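You operate a simulated robot arm through the tools that you are given. There is no shell and no other tool.

The job below is to be done with a simulated robot arm. You get a single attempt, and the scene is never put back.

TASK
Bring the water panel on line: lamp on, both couplings joined, blue and violet valves open.
Fine: join each coupling before its valve opens; both gauges must climb to 2 bar.

The check looks at the end state, three seconds after you hand in, the way a careful person would. Anything else that was tipped, shoved, dropped, spilled or broken makes it a failure.

THE ROBOT
A 6-joint arm with a two-finger gripper, fixed in place. Base frame: the origin is on the floor under the middle of its stand, x ahead of it, y to its left, z up; the work surface is at about z = 860. Readings come in mm, degrees, newtons and seconds.
It reaches about 1417 mm from its shoulder. Its first joint turns from -166.0 to 166.0 degrees. Payload 3.43 kg.
Tool frame: the origin (TCP) lies between the finger pads and is the grasp point; the fingertips stand 20 mm ahead of it; z points along the fingers, y is the line along which they close. The gripper opens to 190 mm; its body begins 248 mm behind the TCP.
Orientation is that of the tool frame in the base frame, as a unit quaternion [x, y, z, w]. With the fingers straight down and closing along the base's y, the tool's x points along the base's -x, its y along +y and its z along -z.

THE INTERFACE
- The arm moves only by the tool step_arm. Its argument "commands" is a list of rows, each an object of numbers (a shift or turn left out is 0, a gripper value left out holds the last): "dx", "dy", "dz": the shift along the base's x, y, z in mm; "wx", "wy", "wz": the turn, a rotation vector about the base's x, y, z in degrees; "hand": the closure in counts, from 0 (fully open) to 255 (shut). In form: [{"dx": .., "dy": .., "dz": .., "wx": .., "wy": .., "wz": .., "hand": ..}, ...]. A call has 1 to 20 rows; each row shifts and turns the commanded pose from where the row before left it. Rows are played at 5 a second. More than 50 mm and 8.6 degrees between two rows, or a gripper value outside its range, and nothing of the call is played. A pose out of reach is approached as far as the arm can. The call stops where the force on the tool passes 60 N (or 10 N more than at its start, if that is more) or the arm is blocked; 0.2 s more then pass. The fingers move at their own pace (about 153 mm/s each) and stop on an object; they squeeze with about 31 N. The grip force told is the motor's: it shows also when the fingers shut on nothing. Time passes only in rows, and 0.2 s behind the last, so rows that do not move let the fingers close. The reply holds the time, the measured pose of the TCP, the force on the tool along the base axes, the opening and the grip force, in the units named above and with some noise, with the torque about the TCP (base axes, N m) and any sound that the robot's microphone picked up.
- Cameras (640 x 400 px; columns grow to the right, rows downward): "scene" is fixed at [399.6, -501.5, 1431.1]; the picture's right is [-0.96, 0.28, 0.00], its down [0.26, 0.88, -0.39] and it looks along [-0.11, -0.38, -0.92] (base axes); focal length 214 px, centre (320, 200). "wrist" rides on the gripper at [70, -8, -288] in the tool frame; the picture's right is [0.12, 0.99, 0.00], its down [-0.96, 0.12, -0.25] and it looks along [-0.25, 0.03, 0.97] (tool axes); focal length 261 px, centre (320, 200). There is no depth. A picture from a camera that has moved, and an enlarged one, comes with that camera's place and axes in the base frame and with its lens.
- snapshot(camera): a new picture of that camera. No time passes.
- raise_lower(by): moves the trunk up (or, below 0, down) by that many mm; the arm rides with it, the base frame stays. It gives what a move gives, with no picture.
- zoom(camera, box): a new picture of the part [left, top, right, bottom] of that camera's present view, enlarged. No time passes.
- job_done(): hands the job in; it is judged then, once.

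Places have to be worked out from the pictures, the camera data and where the tool is seen. Open the gripper and draw the arm clear of the work before you hand the job in, unless the task says otherwise.

The tools are called after "Request:" as a command line: name --argument value ..., lists and objects as JSON in quotes. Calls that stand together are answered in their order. step_arm: Moves the arm, as the interface text tells. Its arguments: {"type":"object","properties":{"commands":{"type":"array","items":{"type":"object","properties":{"dx":{"type":"number"},"dy":{"type":"number"},"dz":{"type":"number"},"wx":{"type":"number"},"wy":{"type":"number"},"wz":{"type":"number"},"hand":{"type":"number"}}}}},"required":["commands"]} The other tools are called the same way: raise_lower (by) moves the trunk up or down; snapshot (camera) takes a picture; zoom (camera, box) takes an enlarged picture of a part of a camera's view; job_done () hands the job in.

At the start:

```text
t: 0.0
position: [319.5, -503.1, 1193.1]
tcp_rot: [0.0, 1.0, 0.0, 0.001]
contact_force: [0.7, 0.0, -0.3]
wrist_torque: [-0.02, 0.0, -0.03]
width: 189.7
gripper_force: 0.0
trunk travel left (down, up): [-200.0, 240.0]
```

scene: 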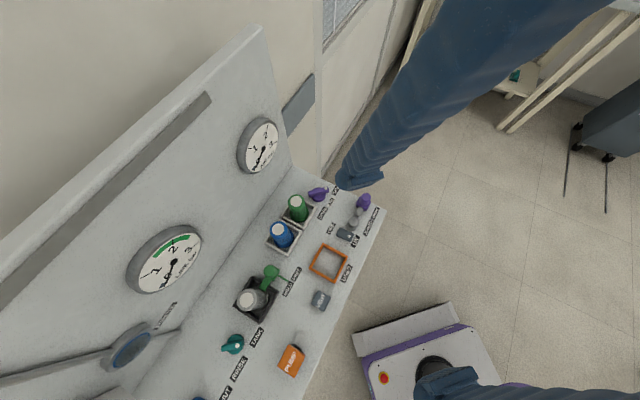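
wrist: 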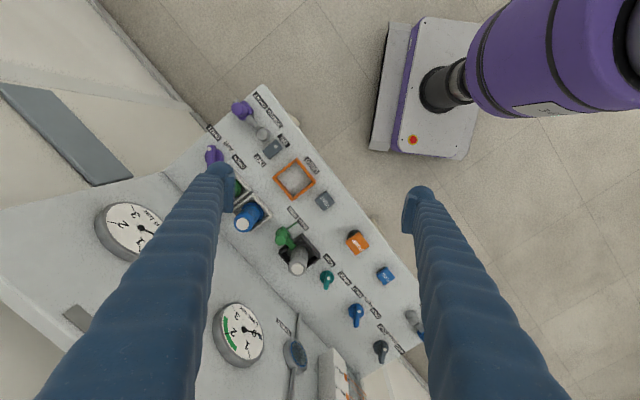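

I'll start by looking at the panel closely in both cameras before moving anything.

Request:
zoom --camera "wrist" --box '[190, 80, 350, 180]'

Request:
zoom --camera "wrist" --box '[220, 160, 380, 260]'

Request:
zoom --camera "wrist" --box '[270, 240, 430, 340]'

Request:
zoom --camera "wrist" --box '[200, 300, 440, 400]'

Request:
zoom --camera "scene" --box '[220, 170, 400, 280]'

Request:
zoom --camera "scene" --box '[180, 250, 360, 400]'

```text
4.00 times, centred on (270, 130) of wrist
camera zoom: at [247.6, -511.4, 1480.4], right [-0.12, 0.99, 0.0], down [0.96, 0.12, 0.25], along [0.25, 0.03, -0.97], focal length 1043 px, centre (520, 480)
```

zoom: 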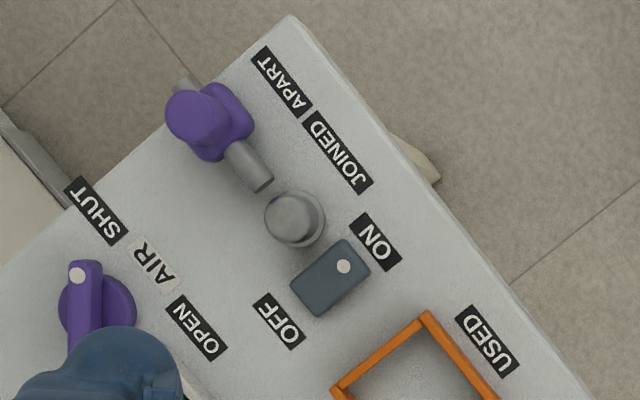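

```text
4.00 times, centred on (300, 210) of wrist
camera zoom: at [247.6, -511.4, 1480.4], right [-0.12, 0.99, 0.0], down [0.96, 0.12, 0.25], along [0.25, 0.03, -0.97], focal length 1043 px, centre (400, 160)
```

zoom: 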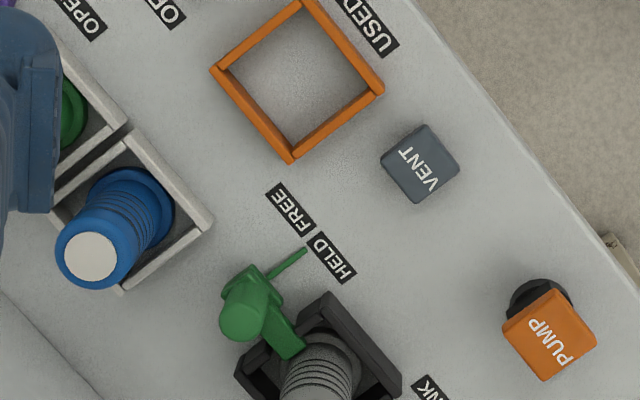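

```text
4.00 times, centred on (350, 290) of wrist
camera zoom: at [247.6, -511.4, 1480.4], right [-0.12, 0.99, 0.0], down [0.96, 0.12, 0.25], along [0.25, 0.03, -0.97], focal length 1043 px, centre (200, -160)
```

zoom: 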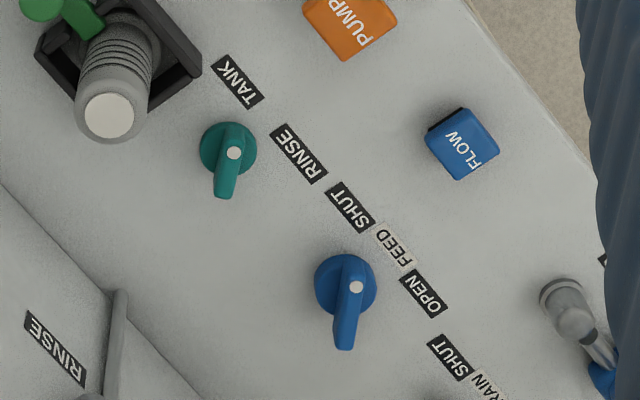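

```text
2.67 times, centred on (320, 350) of wrist
camera zoom: at [247.6, -511.4, 1480.4], right [-0.12, 0.99, 0.0], down [0.96, 0.12, 0.25], along [0.25, 0.03, -0.97], focal length 695 px, centre (320, -200)
```

zoom: 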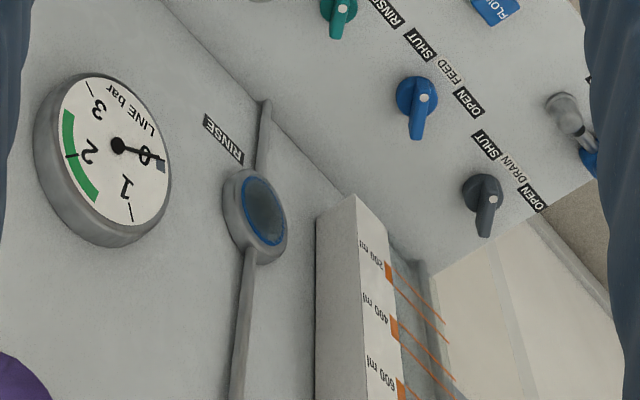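

```text
3.56 times, centred on (310, 225) of scene
camera zoom: at [399.6, -501.5, 1431.1], right [-0.96, 0.28, 0.0], down [0.26, 0.88, -0.39], along [-0.11, -0.38, -0.92], focal length 763 px, centre (356, 111)
```

zoom: 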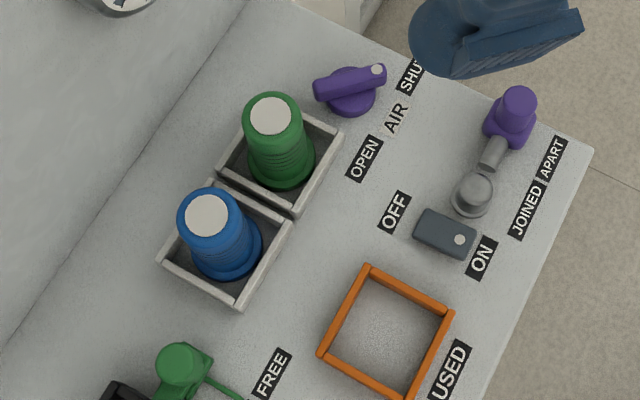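

```text
2.67 times, centred on (270, 325) of scene
camera zoom: at [399.6, -501.5, 1431.1], right [-0.96, 0.28, 0.0], down [0.26, 0.88, -0.39], along [-0.11, -0.38, -0.92], focal length 572 px, centre (453, -133)
```

zoom: 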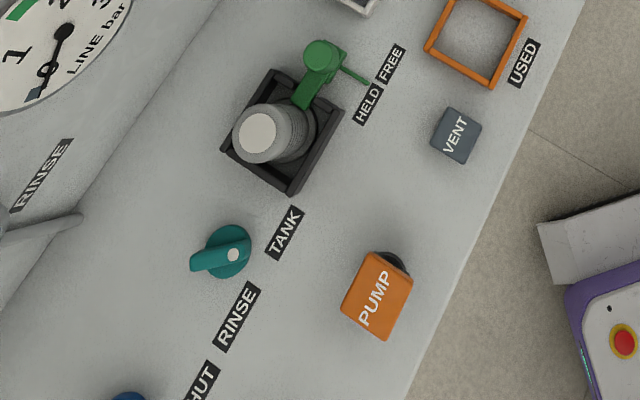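

The console runs at about 45° to the base axes, with labelled valves (AIR violet, FEED blue) and a violet sliding coupling at its right end. I'll draw the hand back and left, turning it 45° clockwise to line up with the console, so I can see the remaining parts.

Request:
step_arm --commands '[{"dx": 0, "dy": 30, "dz": 30, "wz": -7.5}, {"dx": 0, "dy": 35, "dz": 20, "wz": -7.5}, {"dx": 0, "dy": 35, "dz": 0, "wz": -7.5}, {"dx": 0, "dy": 35, "dz": 0, "wz": -7.5}, {"dx": 0, "dy": 35, "dz": 0, "wz": -7.5}, {"dx": 0, "dy": 0, "dz": 0, "wz": -7.5}]'

Request:
snapshot --camera "wrist"

Request:
snapshot --camera "scene"

```text
t: 1.4
position: [320.7, -332.8, 1241.0]
tcp_rot: [0.383, 0.924, 0.0, 0.0]
contact_force: [0.5, 1.0, 0.3]
wrist_torque: [-0.06, 0.01, 0.02]
width: 190.1
gripper_force: 0.1
trunk travel left (down, up): [-200.0, 240.0]
```

```text
taken
camera wrist: at [263.0, -288.5, 1530.4], right [0.62, 0.79, 0.0], down [0.76, -0.6, 0.25], along [0.19, -0.15, -0.97], focal length 261 px, centre (320, 200)
```

wrist: 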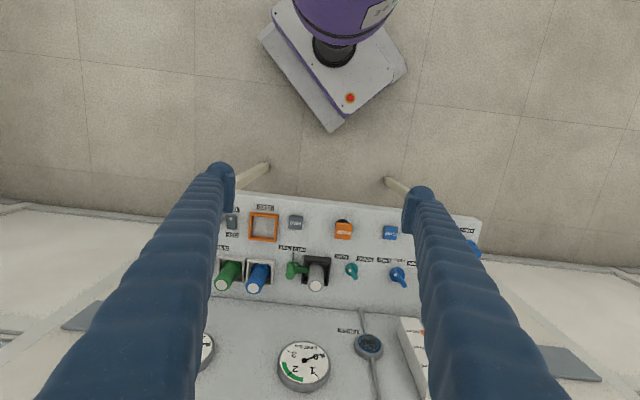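

```text
taken
```

scene: 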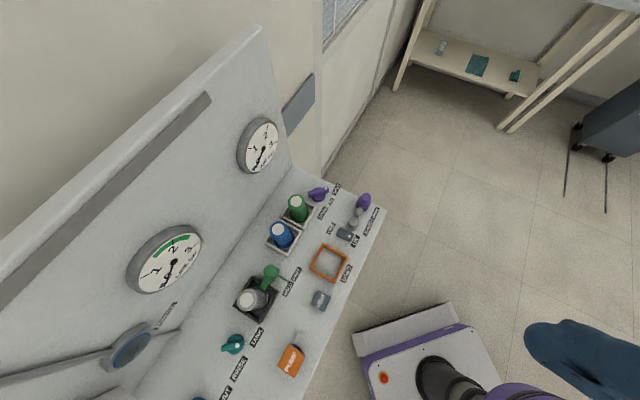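

The scene view is unblocked now, so I'll zoom into the gauges and the violet coupling, valve and switch area.

Request:
zoom --camera "scene" --box '[280, 170, 400, 250]'

Request:
zoom --camera "scene" --box '[220, 100, 320, 180]'

Request:
zoom --camera "scene" --box '[120, 210, 240, 300]'

Request:
zoom --camera "scene" --box '[60, 290, 260, 400]'

```text
5.00 times, centred on (340, 210) of scene
camera zoom: at [399.6, -501.5, 1431.1], right [-0.96, 0.28, 0.0], down [0.26, 0.88, -0.39], along [-0.11, -0.38, -0.92], focal length 1072 px, centre (220, 150)
```

zoom: 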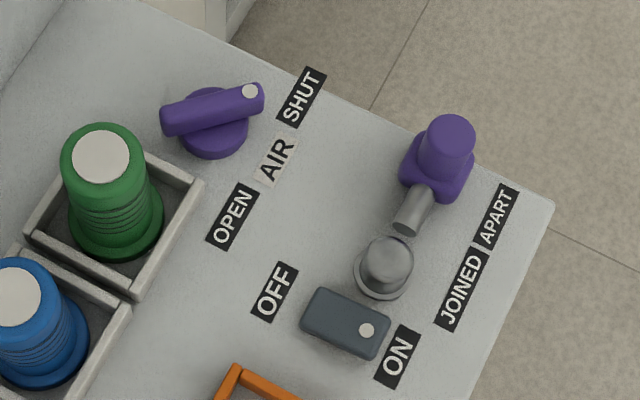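

```text
5.00 times, centred on (270, 140) of scene
camera zoom: at [399.6, -501.5, 1431.1], right [-0.96, 0.28, 0.0], down [0.26, 0.88, -0.39], along [-0.11, -0.38, -0.92], focal length 1072 px, centre (570, 500)
```

zoom: 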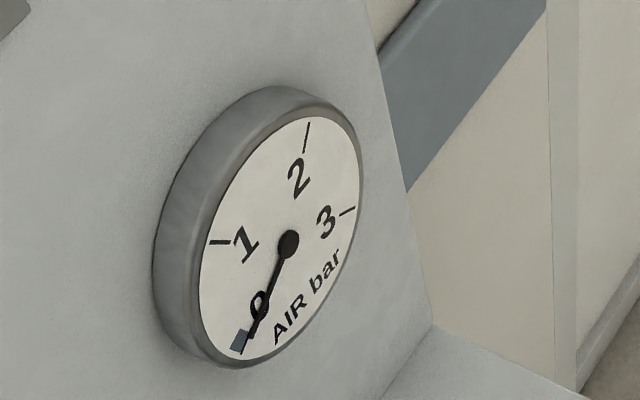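

```text
4.44 times, centred on (180, 255) of scene
camera zoom: at [399.6, -501.5, 1431.1], right [-0.96, 0.28, 0.0], down [0.26, 0.88, -0.39], along [-0.11, -0.38, -0.92], focal length 953 px, centre (942, -44)
```

zoom: 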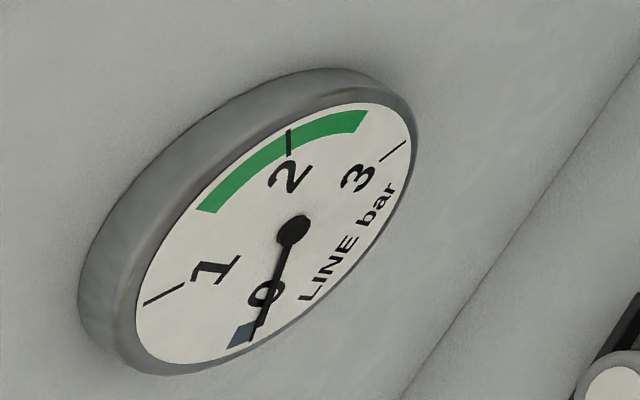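

```text
3.20 times, centred on (160, 345) of scene
camera zoom: at [399.6, -501.5, 1431.1], right [-0.96, 0.28, 0.0], down [0.26, 0.88, -0.39], along [-0.11, -0.38, -0.92], focal length 686 px, centre (832, -264)
```

zoom: 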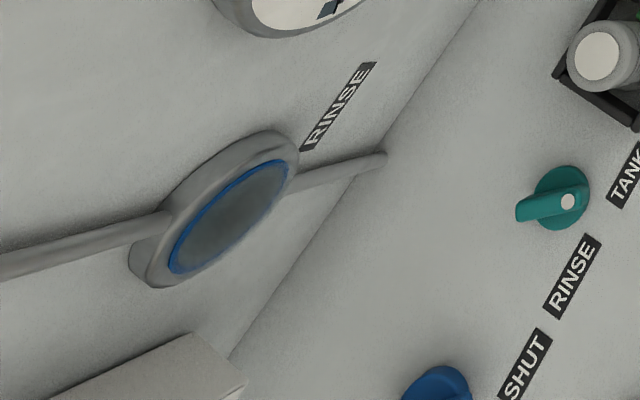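

Both gauges read 0 and the violet coupling stands apart. Next I'll shift the hand along the console to see its left end, with the blue coupling and possibly a lamp.

Request:
step_arm --commands '[{"dx": 30, "dy": 30}, {"dx": 35, "dy": 35}, {"dx": 35, "dy": 35}, {"dx": 35, "dy": 35}, {"dx": 0, "dy": 0}]'

Request:
snapshot --camera "wrist"

Request:
zoom --camera "wrist" --box '[230, 190, 430, 315]'

Request:
zoom --camera "wrist" --box '[230, 290, 410, 400]'

```text
t: 2.6
position: [453.2, -196.2, 1241.6]
tcp_rot: [0.383, 0.924, 0.0, 0.0]
contact_force: [0.1, 0.3, 0.9]
wrist_torque: [-0.07, -0.03, -0.01]
width: 189.9
gripper_force: 0.1
trunk travel left (down, up): [-200.0, 240.0]
```

```text
taken
camera wrist: at [396.3, -152.5, 1529.6], right [0.62, 0.79, 0.0], down [0.76, -0.6, 0.25], along [0.19, -0.15, -0.97], focal length 261 px, centre (320, 200)
```

wrist: 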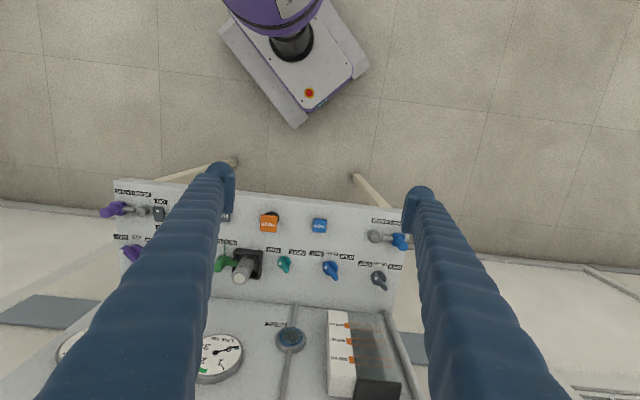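

```text
3.20 times, centred on (330, 252) of wrist
camera zoom: at [396.3, -152.5, 1529.6], right [0.62, 0.79, 0.0], down [0.76, -0.6, 0.25], along [0.19, -0.15, -0.97], focal length 834 px, centre (288, 32)
```

zoom: 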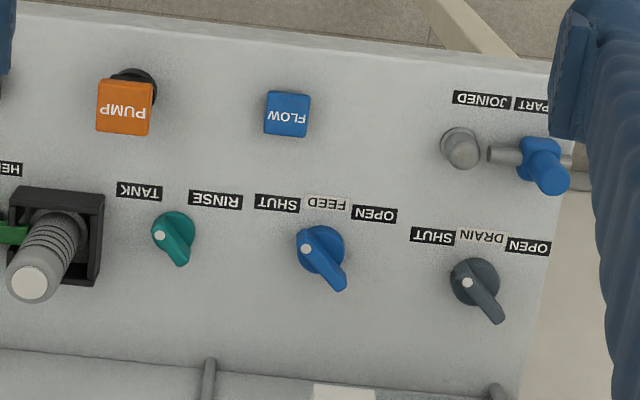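

```text
3.56 times, centred on (320, 345) of wrist
camera zoom: at [396.3, -152.5, 1529.6], right [0.62, 0.79, 0.0], down [0.76, -0.6, 0.25], along [0.19, -0.15, -0.97], focal length 927 px, centre (320, -316)
```

zoom: 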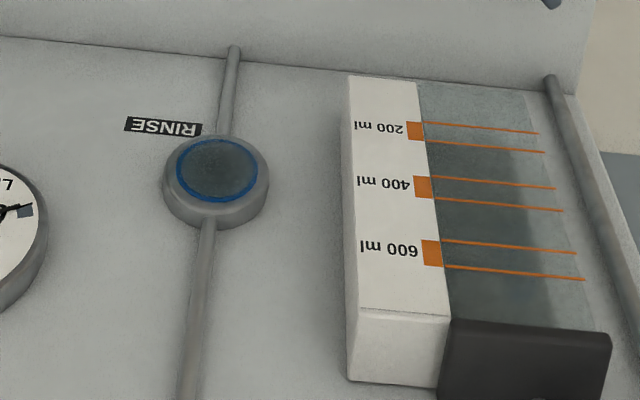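

The blue coupling (also apart) and the blue FEED valve (white dot at SHUT) are at the left end. Now I'll go to the violet end for a close look at the switch and coupling mechanisms.

Request:
step_arm --commands '[{"dx": -20, "dy": -36}, {"dx": -20, "dy": -36}, {"dx": -20, "dy": -36}, {"dx": -20, "dy": -36}, {"dx": -20, "dy": -36}, {"dx": -20, "dy": -36}, {"dx": -20, "dy": -36, "dz": -20}, {"dx": -20, "dy": -36, "dz": -30}, {"dx": -20, "dy": -36, "dz": -30}, {"dx": -20, "dy": -36, "dz": -30}, {"dx": 0, "dy": -10, "dz": -30}, {}]'

Request:
snapshot --camera "wrist"

Request:
zoom --camera "wrist" --box '[220, 190, 420, 315]'

```text
refused: row 8 steps farther than a row can; nothing moved
```

```text
taken
camera wrist: at [396.3, -152.5, 1529.6], right [0.62, 0.79, 0.0], down [0.76, -0.6, 0.25], along [0.19, -0.15, -0.97], focal length 261 px, centre (320, 200)
```

wrist: 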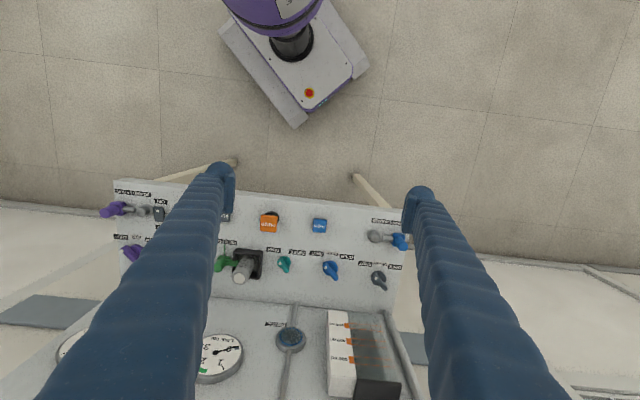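

```text
3.20 times, centred on (320, 252) of wrist
camera zoom: at [396.3, -152.5, 1529.6], right [0.62, 0.79, 0.0], down [0.76, -0.6, 0.25], along [0.19, -0.15, -0.97], focal length 834 px, centre (320, 32)
```

zoom: 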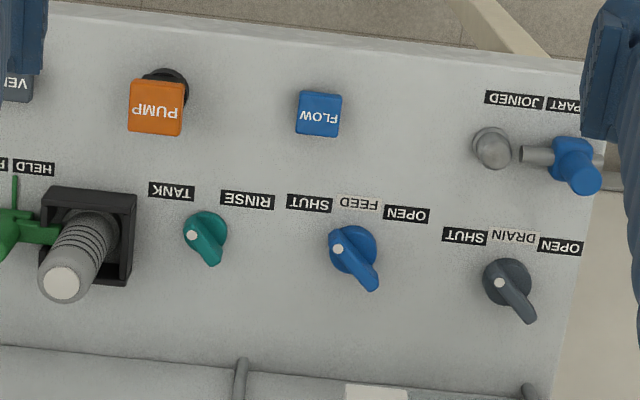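

The call was refused because one row stepped more than 50 mm; nothing moved. I'll resend it with smaller steps.

Request:
step_arm --commands '[{"dx": -20, "dy": -36}, {"dx": -20, "dy": -36}, {"dx": -20, "dy": -36}, {"dx": -20, "dy": -36}, {"dx": -20, "dy": -36}, {"dx": -20, "dy": -36}, {"dx": -20, "dy": -36, "dz": -20}, {"dx": -20, "dy": -36, "dz": -20}, {"dx": -20, "dy": -36, "dz": -20}, {"dx": -20, "dy": -36, "dz": -20}, {"dx": 0, "dy": -10, "dz": -40}, {"dz": -20}, {}]'

Request:
snapshot --camera "wrist"

Request:
zoom --camera "wrist" --box '[220, 150, 420, 275]'

```text
t: 5.4
position: [252.9, -567.7, 1103.3]
tcp_rot: [0.382, 0.924, 0.001, 0.001]
contact_force: [-0.1, -0.2, -1.1]
wrist_torque: [0.02, 0.0, 0.0]
width: 190.1
gripper_force: 0.1
trunk travel left (down, up): [-200.0, 240.0]
```

```text
taken
camera wrist: at [196.4, -524.7, 1391.8], right [0.62, 0.79, 0.0], down [0.76, -0.6, 0.25], along [0.19, -0.15, -0.97], focal length 261 px, centre (320, 200)
```

wrist: 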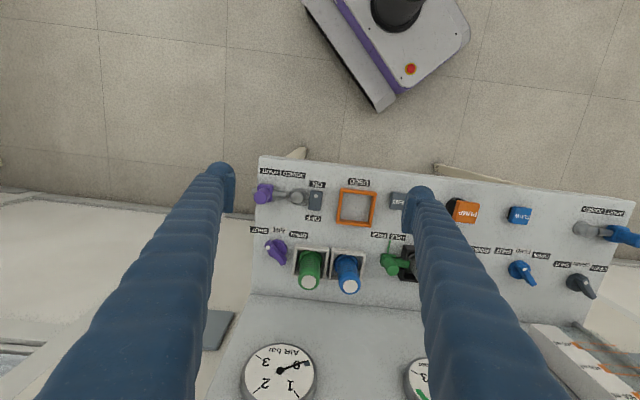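

```text
3.20 times, centred on (320, 212) of wrist
camera zoom: at [196.4, -524.7, 1391.8], right [0.62, 0.79, 0.0], down [0.76, -0.6, 0.25], along [0.19, -0.15, -0.97], focal length 834 px, centre (320, 160)
```

zoom: 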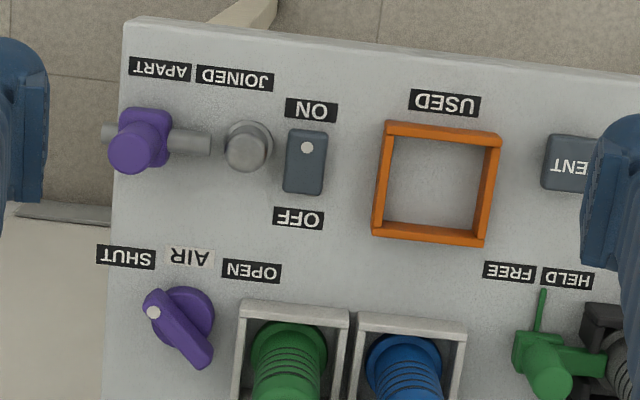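

The view shows the switch, the violet coupling (plug on the right side, socket on its left) and the AIR valve. I want a low side view of these mechanisms, so I'll back off and tilt the hand 45° towards the console.

Request:
step_arm --commands '[{"dx": -18.5, "dy": 5, "dz": -10, "wx": -5.303, "wy": -5.303}, {"dx": -18.5, "dy": 5, "dz": -10, "wx": -5.303, "wy": -5.303}, {"dx": -18.5, "dy": 5, "dz": -20, "wx": -5.303, "wy": -5.303}, {"dx": -18.5, "dy": 5, "dz": -20, "wx": -5.303, "wy": -5.303}, {"dx": -18.5, "dy": 5, "dz": -20, "wx": -5.303, "wy": -5.303}, {"dx": -18.5, "dy": 5, "dz": -20, "wx": -5.303, "wy": -5.303}, {}]'

Request:
snapshot --camera "wrist"

Request:
zoom --camera "wrist" --box '[230, 150, 410, 260]'

```text
t: 7.0
position: [130.5, -580.2, 989.2]
tcp_rot: [0.372, 0.846, -0.137, 0.356]
contact_force: [-0.8, 1.0, 0.6]
wrist_torque: [-0.17, 0.13, 0.1]
width: 190.0
gripper_force: 0.1
out of reach, approached as far as the arm can: row 5, 6
trunk travel left (down, up): [-200.0, 240.0]
```

```text
taken
camera wrist: at [-54.3, -406.3, 1142.9], right [0.67, 0.74, -0.05], down [0.41, -0.31, 0.86], along [0.62, -0.59, -0.51], focal length 261 px, centre (320, 200)
```

wrist: 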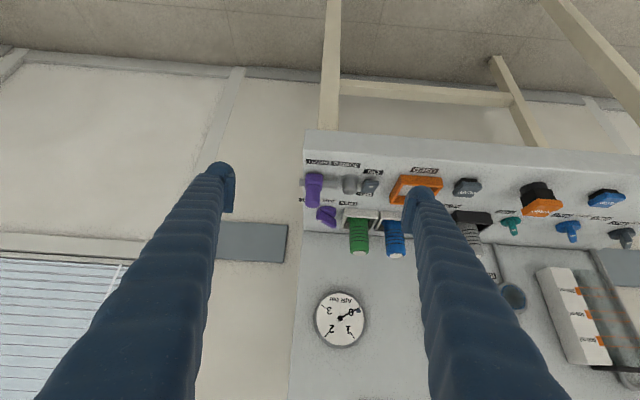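

```text
3.56 times, centred on (320, 205) of wrist
camera zoom: at [-54.3, -406.3, 1142.9], right [0.67, 0.74, -0.05], down [0.41, -0.31, 0.86], along [0.62, -0.59, -0.51], focal length 927 px, centre (320, 182)
```

zoom: 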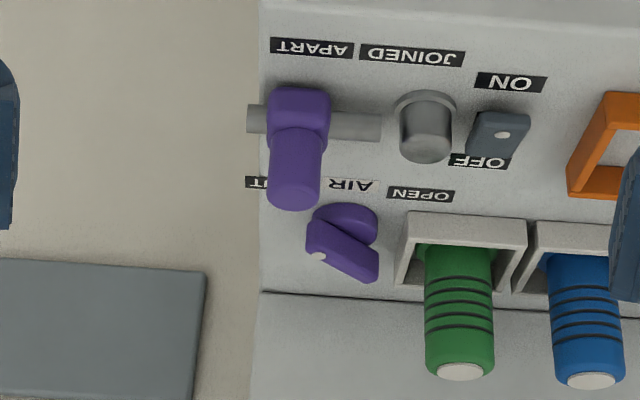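

The arm reached its limit just short of the full tilt, but the view is useful. I'll zoom further into the switch and the coupling.

Request:
zoom --camera "wrist" --box '[350, 165, 398, 195]'

Request:
zoom --camera "wrist" --box '[298, 160, 362, 240]'

Request:
zoom --camera "scene" --box '[325, 215, 373, 245]'

Request:
zoom --camera "wrist" --box '[440, 170, 640, 260]'

```text
13.33 times, centred on (374, 180) of wrist
camera zoom: at [-54.3, -406.3, 1142.9], right [0.67, 0.74, -0.05], down [0.41, -0.31, 0.86], along [0.62, -0.59, -0.51], focal length 3475 px, centre (-400, 467)
```

zoom: 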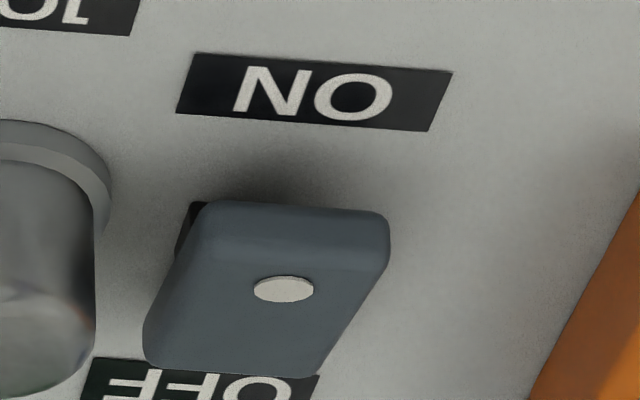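

```text
5.00 times, centred on (330, 200) of wrist
camera zoom: at [-54.3, -406.3, 1142.9], right [0.67, 0.74, -0.05], down [0.41, -0.31, 0.86], along [0.62, -0.59, -0.51], focal length 1303 px, centre (270, 200)
```

zoom: 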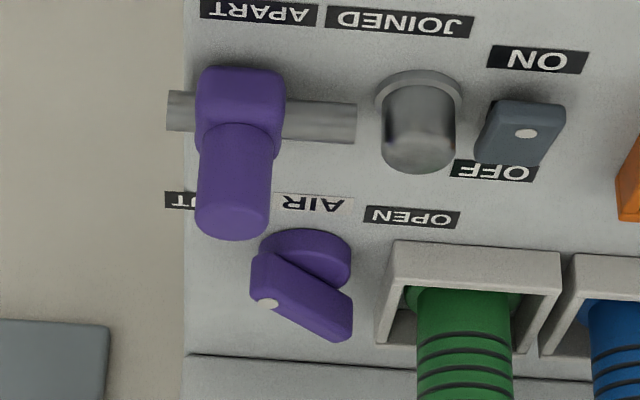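

```text
13.33 times, centred on (349, 230) of scene
camera zoom: at [399.6, -501.5, 1431.1], right [-0.96, 0.28, 0.0], down [0.26, 0.88, -0.39], along [-0.11, -0.38, -0.92], focal length 2860 px, centre (-67, -200)
```

zoom: 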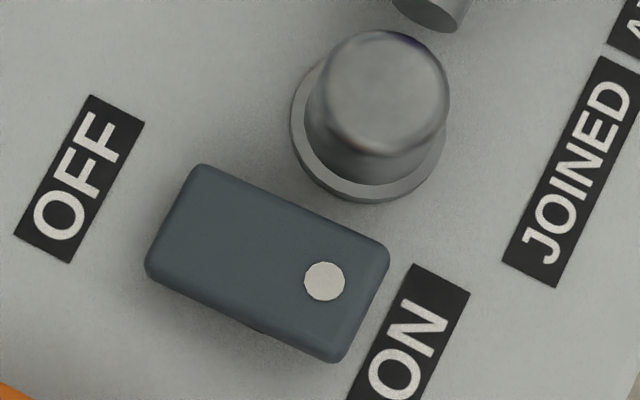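

```text
3.20 times, centred on (540, 215) of wrist
camera zoom: at [-54.3, -406.3, 1142.9], right [0.67, 0.74, -0.05], down [0.41, -0.31, 0.86], along [0.62, -0.59, -0.51], focal length 834 px, centre (-384, 152)
```

zoom: 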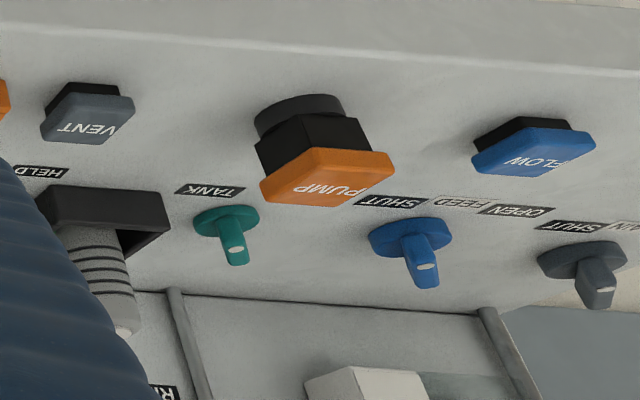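

The switch looks like a rocker with its ON end raised (so OFF), and each coupling is a rod-and-block slider with a tall knob. I'll check the fingertip shape for sizes before any contact.

Request:
zoom --camera "wrist" --box '[180, 140, 260, 220]'

Request:
zoom --camera "wrist" --box '[380, 160, 460, 240]'

Request:
snapshot --camera "scene"

```text
5.00 times, centred on (220, 180) of wrist
camera zoom: at [-54.3, -406.3, 1142.9], right [0.67, 0.74, -0.05], down [0.41, -0.31, 0.86], along [0.62, -0.59, -0.51], focal length 1303 px, centre (820, 300)
```

zoom: 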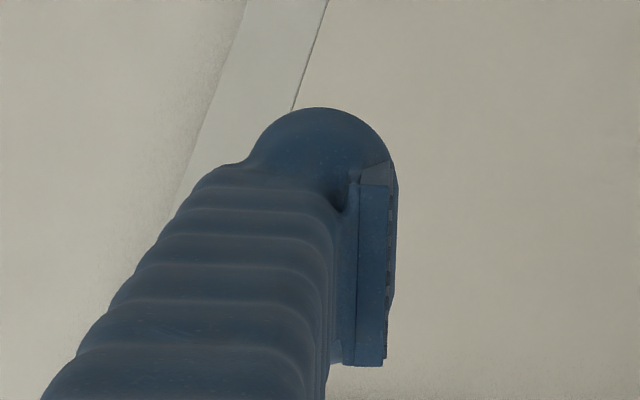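

```text
5.00 times, centred on (420, 200) of wrist
camera zoom: at [-54.3, -406.3, 1142.9], right [0.67, 0.74, -0.05], down [0.41, -0.31, 0.86], along [0.62, -0.59, -0.51], focal length 1303 px, centre (-180, 200)
```

zoom: 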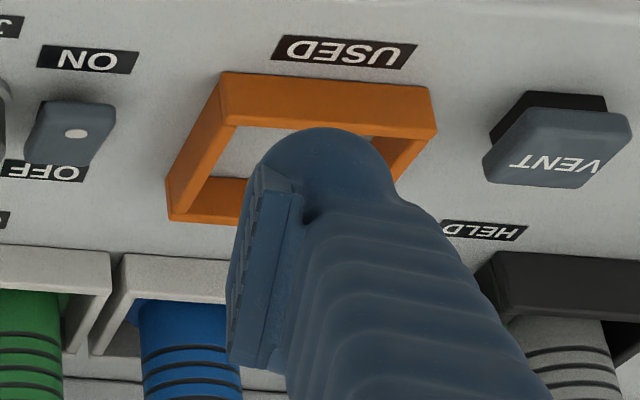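

```text
taken
```

scene: 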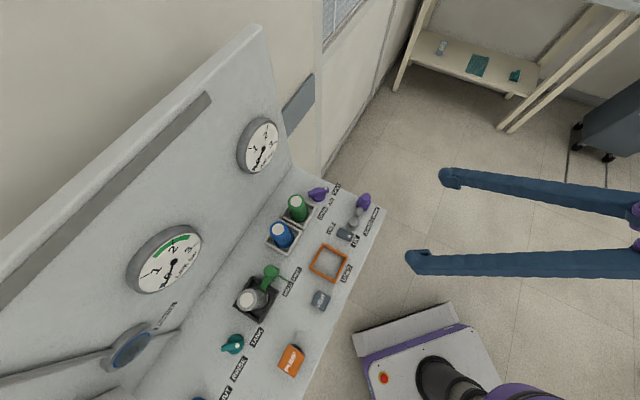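

I'll enlarge the fingertips in the scene view to size them properly.

Request:
zoom --camera "scene" --box '[395, 150, 491, 290]'

```text
2.86 times, centred on (443, 220) of scene
camera zoom: at [399.6, -501.5, 1431.1], right [-0.96, 0.28, 0.0], down [0.26, 0.88, -0.39], along [-0.11, -0.38, -0.92], focal length 613 px, centre (-31, 143)
```

zoom: 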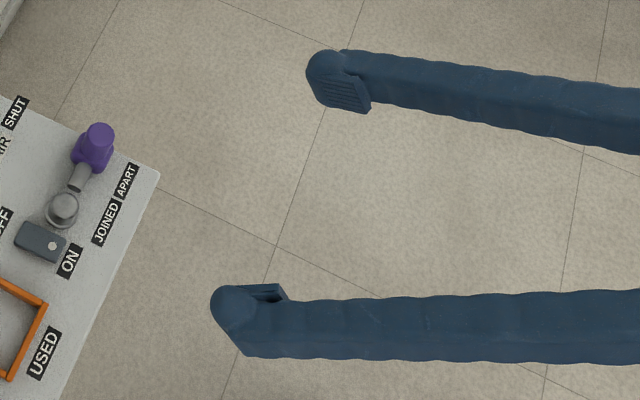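

The fingertips are rounded, about 35–40 mm across, with pads on the inner faces. I'll bring the hand back upright above the violet end so that its left finger can come down on the rocker's ON end (about x 293, y −599).

Request:
step_arm --commands '[{"dx": 11.5, "dy": -23.7, "dz": 24.5, "wx": 5.303, "wy": 5.303}, {"dx": 11.5, "dy": -23.7, "dz": 24.5, "wx": 5.303, "wy": 5.303}, {"dx": 11.5, "dy": -23.7, "dz": 24.5, "wx": 5.303, "wy": 5.303}, {"dx": 11.5, "dy": -23.7, "dz": 24.5, "wx": 5.303, "wy": 5.303}, {"dx": 11.5, "dy": -23.7, "dz": 24.5, "wx": 5.303, "wy": 5.303}, {"dx": 11.5, "dy": -23.7, "dz": 24.5, "wx": 5.303, "wy": 5.303}, {}]'

Request:
snapshot --camera "scene"

```text
t: 8.6
position: [199.4, -725.8, 1134.4]
tcp_rot: [0.382, 0.924, 0.0, -0.002]
contact_force: [-0.5, 0.5, -0.2]
wrist_torque: [0.12, 0.01, 0.01]
width: 190.1
gripper_force: 0.0
trunk travel left (down, up): [-200.0, 240.0]
```

```text
taken
```

scene: 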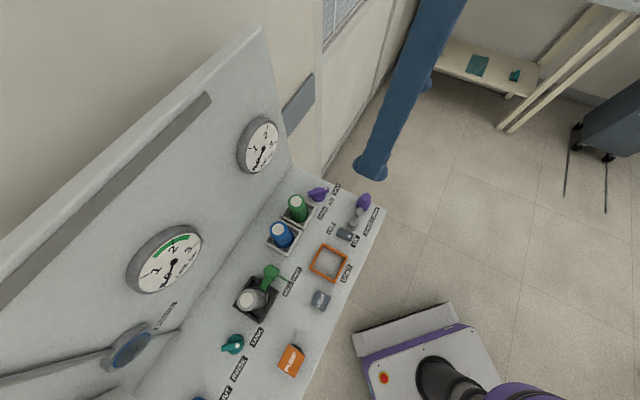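

Orientation is upright again and the arm is at (199, −726, 1134). I'll zoom in on the fingertip to pin down where its tip really is.

Request:
zoom --camera "scene" --box '[320, 130, 420, 230]'

Request:
snapshot --camera "wrist"

```text
4.00 times, centred on (370, 180) of scene
camera zoom: at [399.6, -501.5, 1431.1], right [-0.96, 0.28, 0.0], down [0.26, 0.88, -0.39], along [-0.11, -0.38, -0.92], focal length 858 px, centre (120, 280)
```

zoom: 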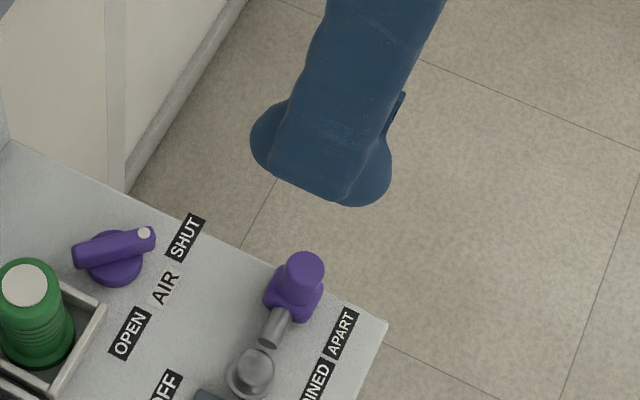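

```text
taken
camera wrist: at [141.8, -681.9, 1423.2], right [0.62, 0.79, 0.0], down [0.76, -0.6, 0.25], along [0.19, -0.15, -0.97], focal length 261 px, centre (320, 200)
```

wrist: 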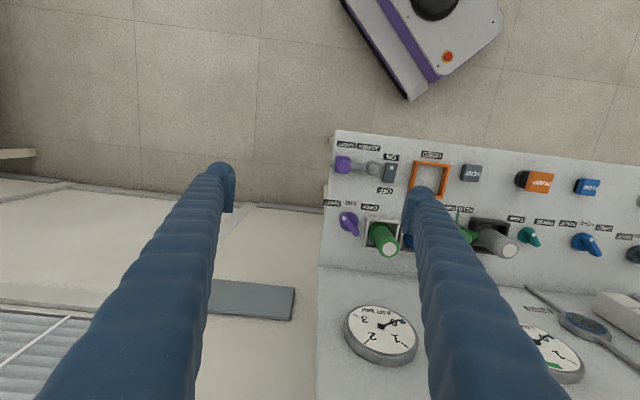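

The fingertip is a rounded paddle about 57 mm wide along tool x and 15 mm thick, just outside the pad face. I'll place the left finger over the rocker's ON end and descend to a hover with the tip near z = 910.

Request:
step_arm --commands '[{"dx": 5, "dy": 27.4}, {"dx": 5.6, "dy": 27.4}, {"dz": -40}, {"dz": -40}, {"dz": -40}, {"dz": -40}, {"dz": -44}, {}]'

Request:
zoom --camera "scene" --box '[300, 170, 420, 260]'

Request:
snapshot --camera "wrist"

Request:
zoom --camera "wrist" --box '[300, 100, 460, 200]'

```text
t: 10.4
position: [211.2, -670.5, 929.5]
tcp_rot: [0.383, 0.924, 0.001, 0.0]
contact_force: [0.0, -1.0, -1.1]
wrist_torque: [0.08, 0.03, 0.01]
width: 189.8
gripper_force: 0.1
trunk travel left (down, up): [-200.0, 240.0]
```

```text
4.44 times, centred on (360, 215) of scene
camera zoom: at [399.6, -501.5, 1431.1], right [-0.96, 0.28, 0.0], down [0.26, 0.88, -0.39], along [-0.11, -0.38, -0.92], focal length 953 px, centre (142, 133)
```

zoom: 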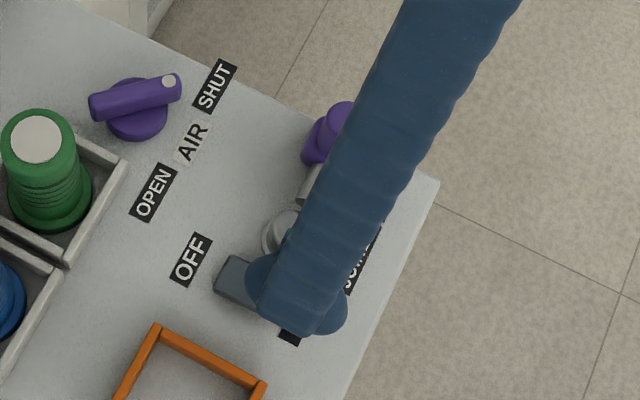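

```text
taken
camera wrist: at [154.6, -626.3, 1217.0], right [0.62, 0.79, 0.0], down [0.76, -0.6, 0.25], along [0.19, -0.15, -0.97], focal length 261 px, centre (320, 200)
```

wrist: 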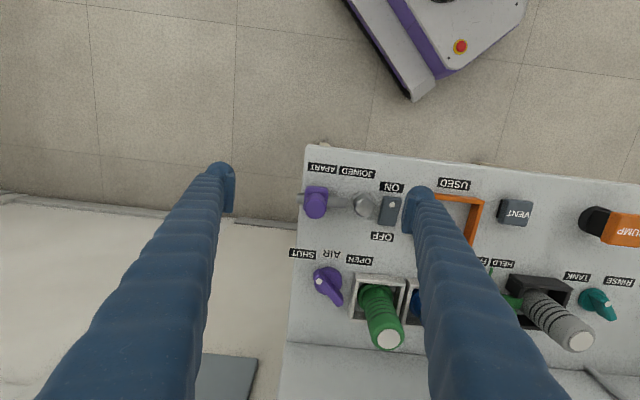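

```text
4.00 times, centred on (380, 150) of wrist
camera zoom: at [154.6, -626.3, 1217.0], right [0.62, 0.79, 0.0], down [0.76, -0.6, 0.25], along [0.19, -0.15, -0.97], focal length 1043 px, centre (80, 400)
```

zoom: 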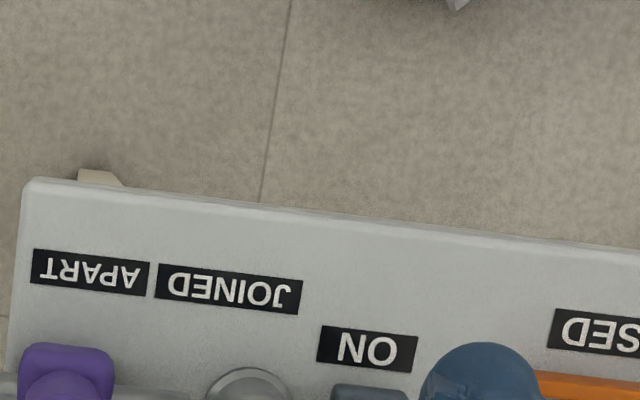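

The left fingertip hovers near the rocker. I'll zoom the wrist view right there to compare fingertip and rocker positions.

Request:
zoom --camera "wrist" --box '[340, 165, 460, 240]'

Request:
zoom --camera "scene" --box '[335, 215, 383, 245]'

```text
5.33 times, centred on (400, 202) of wrist
camera zoom: at [154.6, -626.3, 1217.0], right [0.62, 0.79, 0.0], down [0.76, -0.6, 0.25], along [0.19, -0.15, -0.97], focal length 1390 px, centre (-107, 187)
```

zoom: 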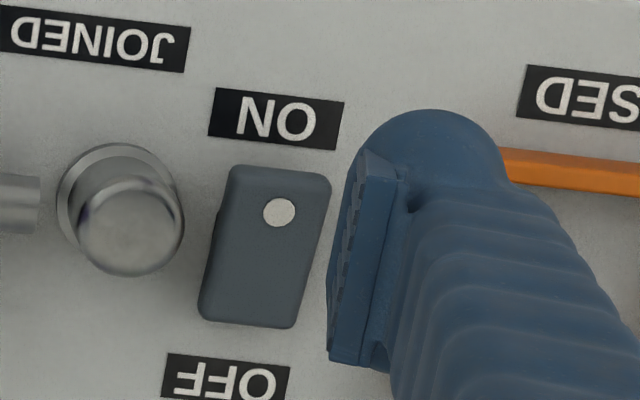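

```text
13.33 times, centred on (359, 230) of scene
camera zoom: at [399.6, -501.5, 1431.1], right [-0.96, 0.28, 0.0], down [0.26, 0.88, -0.39], along [-0.11, -0.38, -0.92], focal length 2860 px, centre (-200, -200)
```

zoom: 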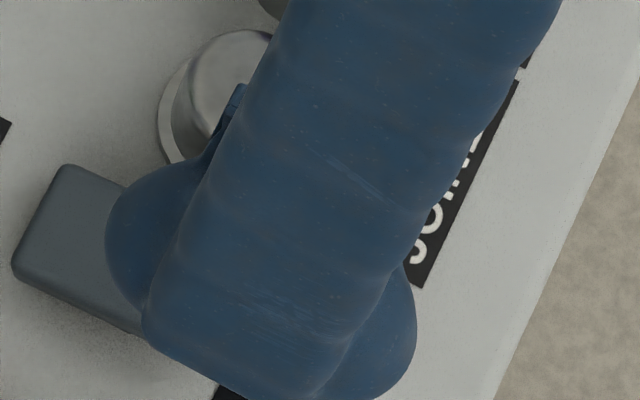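

Rocker: e.g. its dot at (289, −608) and ON edge about 20 mm nearer the robot than its middle; the finger sits over its ON half, slightly left. I'll shift a few mm and lower gently, watching the force.

Request:
step_arm --commands '[{"dx": -0.7, "dy": -6.4}, {"dz": -8}, {"dz": -8}, {"dz": -6}, {"dz": -4}, {"dz": -4}, {}]'

Request:
zoom --camera "scene" --box '[320, 200, 400, 260]'

Request:
zoom --camera "wrist" --box '[340, 165, 460, 240]'

```text
t: 12.0
position: [208.9, -676.0, 899.4]
tcp_rot: [0.382, 0.924, 0.0, 0.0]
contact_force: [0.0, 0.3, 0.1]
wrist_torque: [-0.01, -0.02, -0.02]
width: 189.7
gripper_force: 0.0
trunk travel left (down, up): [-200.0, 240.0]
```

```text
6.67 times, centred on (360, 230) of scene
camera zoom: at [399.6, -501.5, 1431.1], right [-0.96, 0.28, 0.0], down [0.26, 0.88, -0.39], along [-0.11, -0.38, -0.92], focal length 1430 px, centre (53, 0)
```

zoom: 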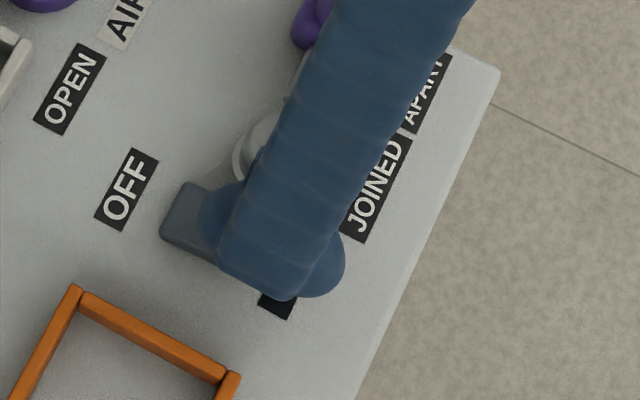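

```text
5.33 times, centred on (400, 202) of wrist
camera zoom: at [152.1, -633.5, 1187.6], right [0.62, 0.79, 0.0], down [0.76, -0.6, 0.25], along [0.19, -0.15, -0.97], focal length 1390 px, centre (-107, 187)
```

zoom: 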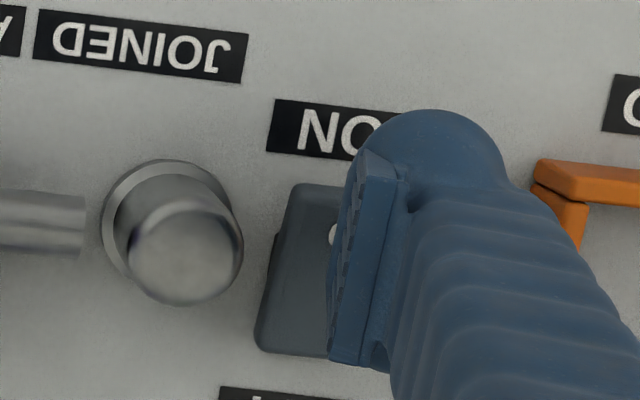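

No contact yet with the tip at about z = 879. I'll continue down in 3 mm steps.

Request:
step_arm --commands '[{"dz": -3}, {"dz": -3}, {"dz": -3}, {}]'

Request:
zoom --camera "scene" --box '[320, 200, 400, 260]'

Request:
snapshot --camera "scene"

```text
t: 13.0
position: [208.3, -675.6, 890.6]
tcp_rot: [0.383, 0.924, 0.0, 0.0]
contact_force: [-0.7, 0.1, 0.6]
wrist_torque: [0.01, 0.0, 0.03]
width: 190.1
gripper_force: 0.0
trunk travel left (down, up): [-200.0, 240.0]
```

```text
6.67 times, centred on (360, 230) of scene
camera zoom: at [399.6, -501.5, 1431.1], right [-0.96, 0.28, 0.0], down [0.26, 0.88, -0.39], along [-0.11, -0.38, -0.92], focal length 1430 px, centre (53, 0)
```

zoom: 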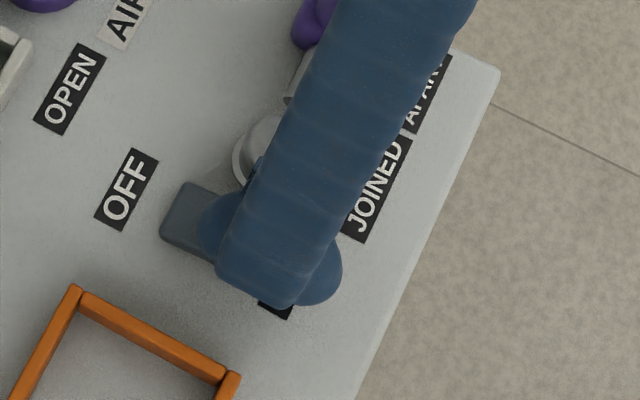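

```text
taken
```

scene: 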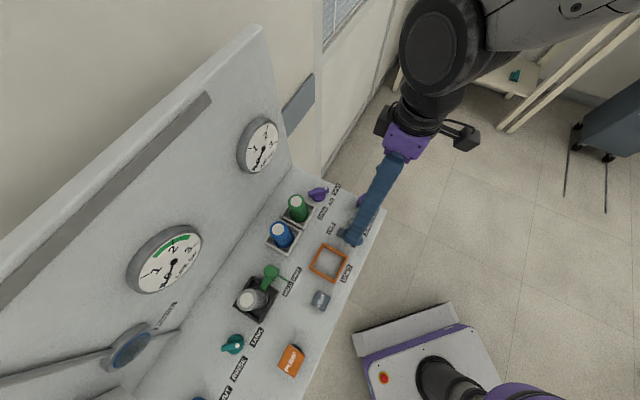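

Still no contact with the tip nominally near z = 871, so the rocker sits lower than I judged. Continuing down in 2 mm steps.

Request:
step_arm --commands '[{"dz": -2}, {"dz": -2}, {"dz": -2}, {}]'

Request:
zoom --camera "wrist" --box '[340, 165, 460, 240]'

Request:
zoom --camera "scene" --box '[320, 200, 400, 260]'

```text
t: 14.0
position: [208.7, -675.9, 884.8]
tcp_rot: [0.383, 0.924, 0.0, 0.0]
contact_force: [-0.2, 0.3, 0.9]
wrist_torque: [0.01, -0.06, 0.0]
width: 190.0
gripper_force: 0.1
trunk travel left (down, up): [-200.0, 240.0]
```

```text
5.33 times, centred on (400, 202) of wrist
camera zoom: at [152.3, -632.1, 1172.7], right [0.62, 0.79, 0.0], down [0.76, -0.6, 0.25], along [0.19, -0.15, -0.97], focal length 1390 px, centre (-107, 187)
```

zoom: 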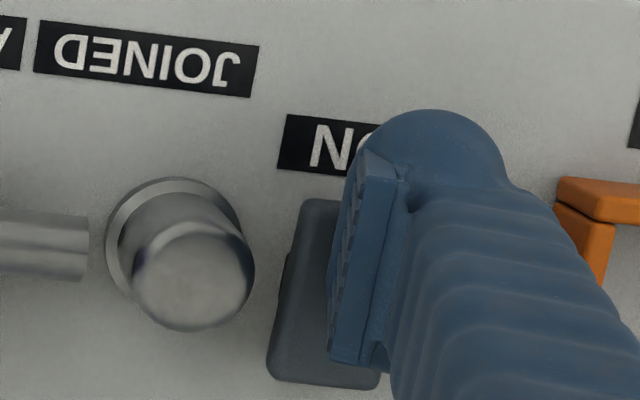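

```text
6.67 times, centred on (360, 230) of scene
camera zoom: at [399.6, -501.5, 1431.1], right [-0.96, 0.28, 0.0], down [0.26, 0.88, -0.39], along [-0.11, -0.38, -0.92], focal length 1430 px, centre (53, 0)
```

zoom: 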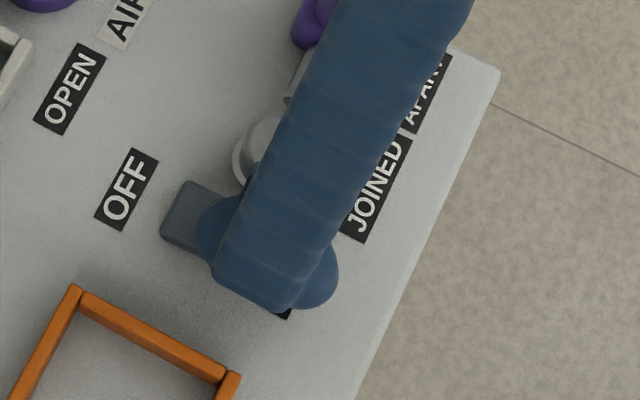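

Label triangulation puts the surface at about 862, so contact should be close. I'll keep stepping down 2 mm at a time and watch the force.

Request:
step_arm --commands '[{"dz": -2}, {}, {"dz": -2}, {}]'

Request:
zoom --camera "scene" --box '[320, 200, 400, 260]'

```text
t: 15.0
position: [209.2, -676.5, 881.9]
tcp_rot: [0.383, 0.924, 0.0, 0.0]
contact_force: [1.7, -0.1, 13.5]
wrist_torque: [0.92, -1.21, -0.01]
width: 190.0
gripper_force: 0.0
trunk travel left (down, up): [-200.0, 240.0]
```

```text
6.67 times, centred on (360, 230) of scene
camera zoom: at [399.6, -501.5, 1431.1], right [-0.96, 0.28, 0.0], down [0.26, 0.88, -0.39], along [-0.11, -0.38, -0.92], focal length 1430 px, centre (53, 0)
```

zoom: 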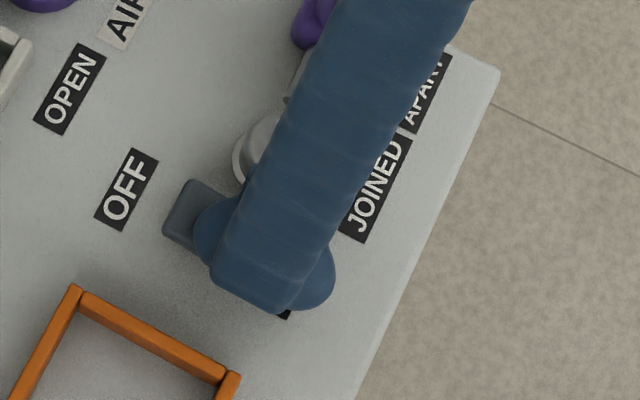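

Contact: 13.5 N upward, and the torque puts it about 15 mm past the TCP, near the rocker's middle. I'll lift a little, shift 12 mm towards the ON end (towards the robot) and press there.

Request:
step_arm --commands '[{"dz": 4}, {"dx": -8.5, "dy": 8.5}, {"dz": -2}, {"dz": -2}, {}]'

Request:
zoom --camera "scene" --box '[320, 200, 400, 260]'

Request:
zoom --camera "wrist" --box '[340, 165, 460, 240]'

```text
t: 16.2
position: [201.0, -666.3, 879.2]
tcp_rot: [0.382, 0.924, 0.0, -0.001]
contact_force: [-0.3, -0.2, -0.8]
wrist_torque: [0.01, 0.01, 0.02]
width: 190.1
gripper_force: 0.1
trunk travel left (down, up): [-200.0, 240.0]
```

```text
6.67 times, centred on (360, 230) of scene
camera zoom: at [399.6, -501.5, 1431.1], right [-0.96, 0.28, 0.0], down [0.26, 0.88, -0.39], along [-0.11, -0.38, -0.92], focal length 1430 px, centre (53, 0)
```

zoom: 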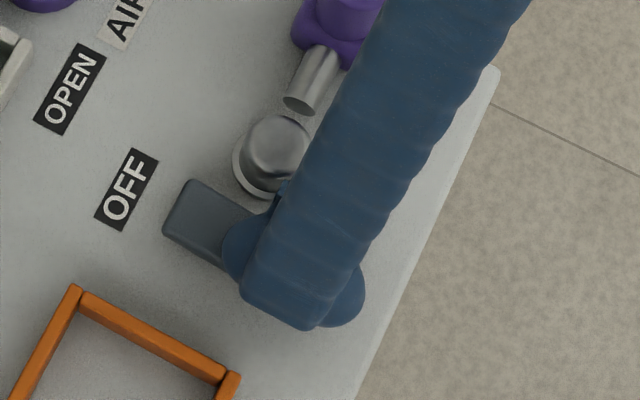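

```text
5.33 times, centred on (400, 202) of wrist
camera zoom: at [144.1, -623.6, 1168.9], right [0.62, 0.79, 0.0], down [0.76, -0.6, 0.25], along [0.19, -0.15, -0.97], focal length 1390 px, centre (-107, 187)
```

zoom: 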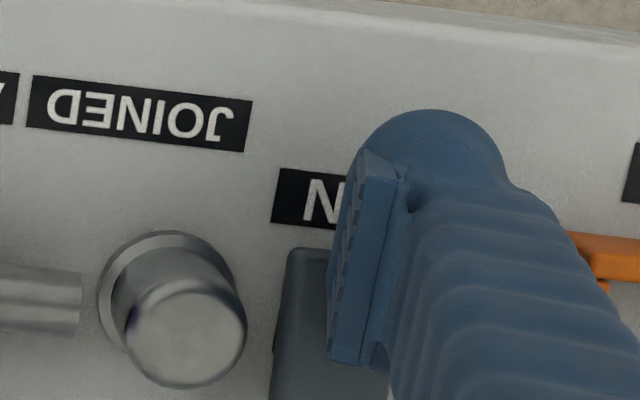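

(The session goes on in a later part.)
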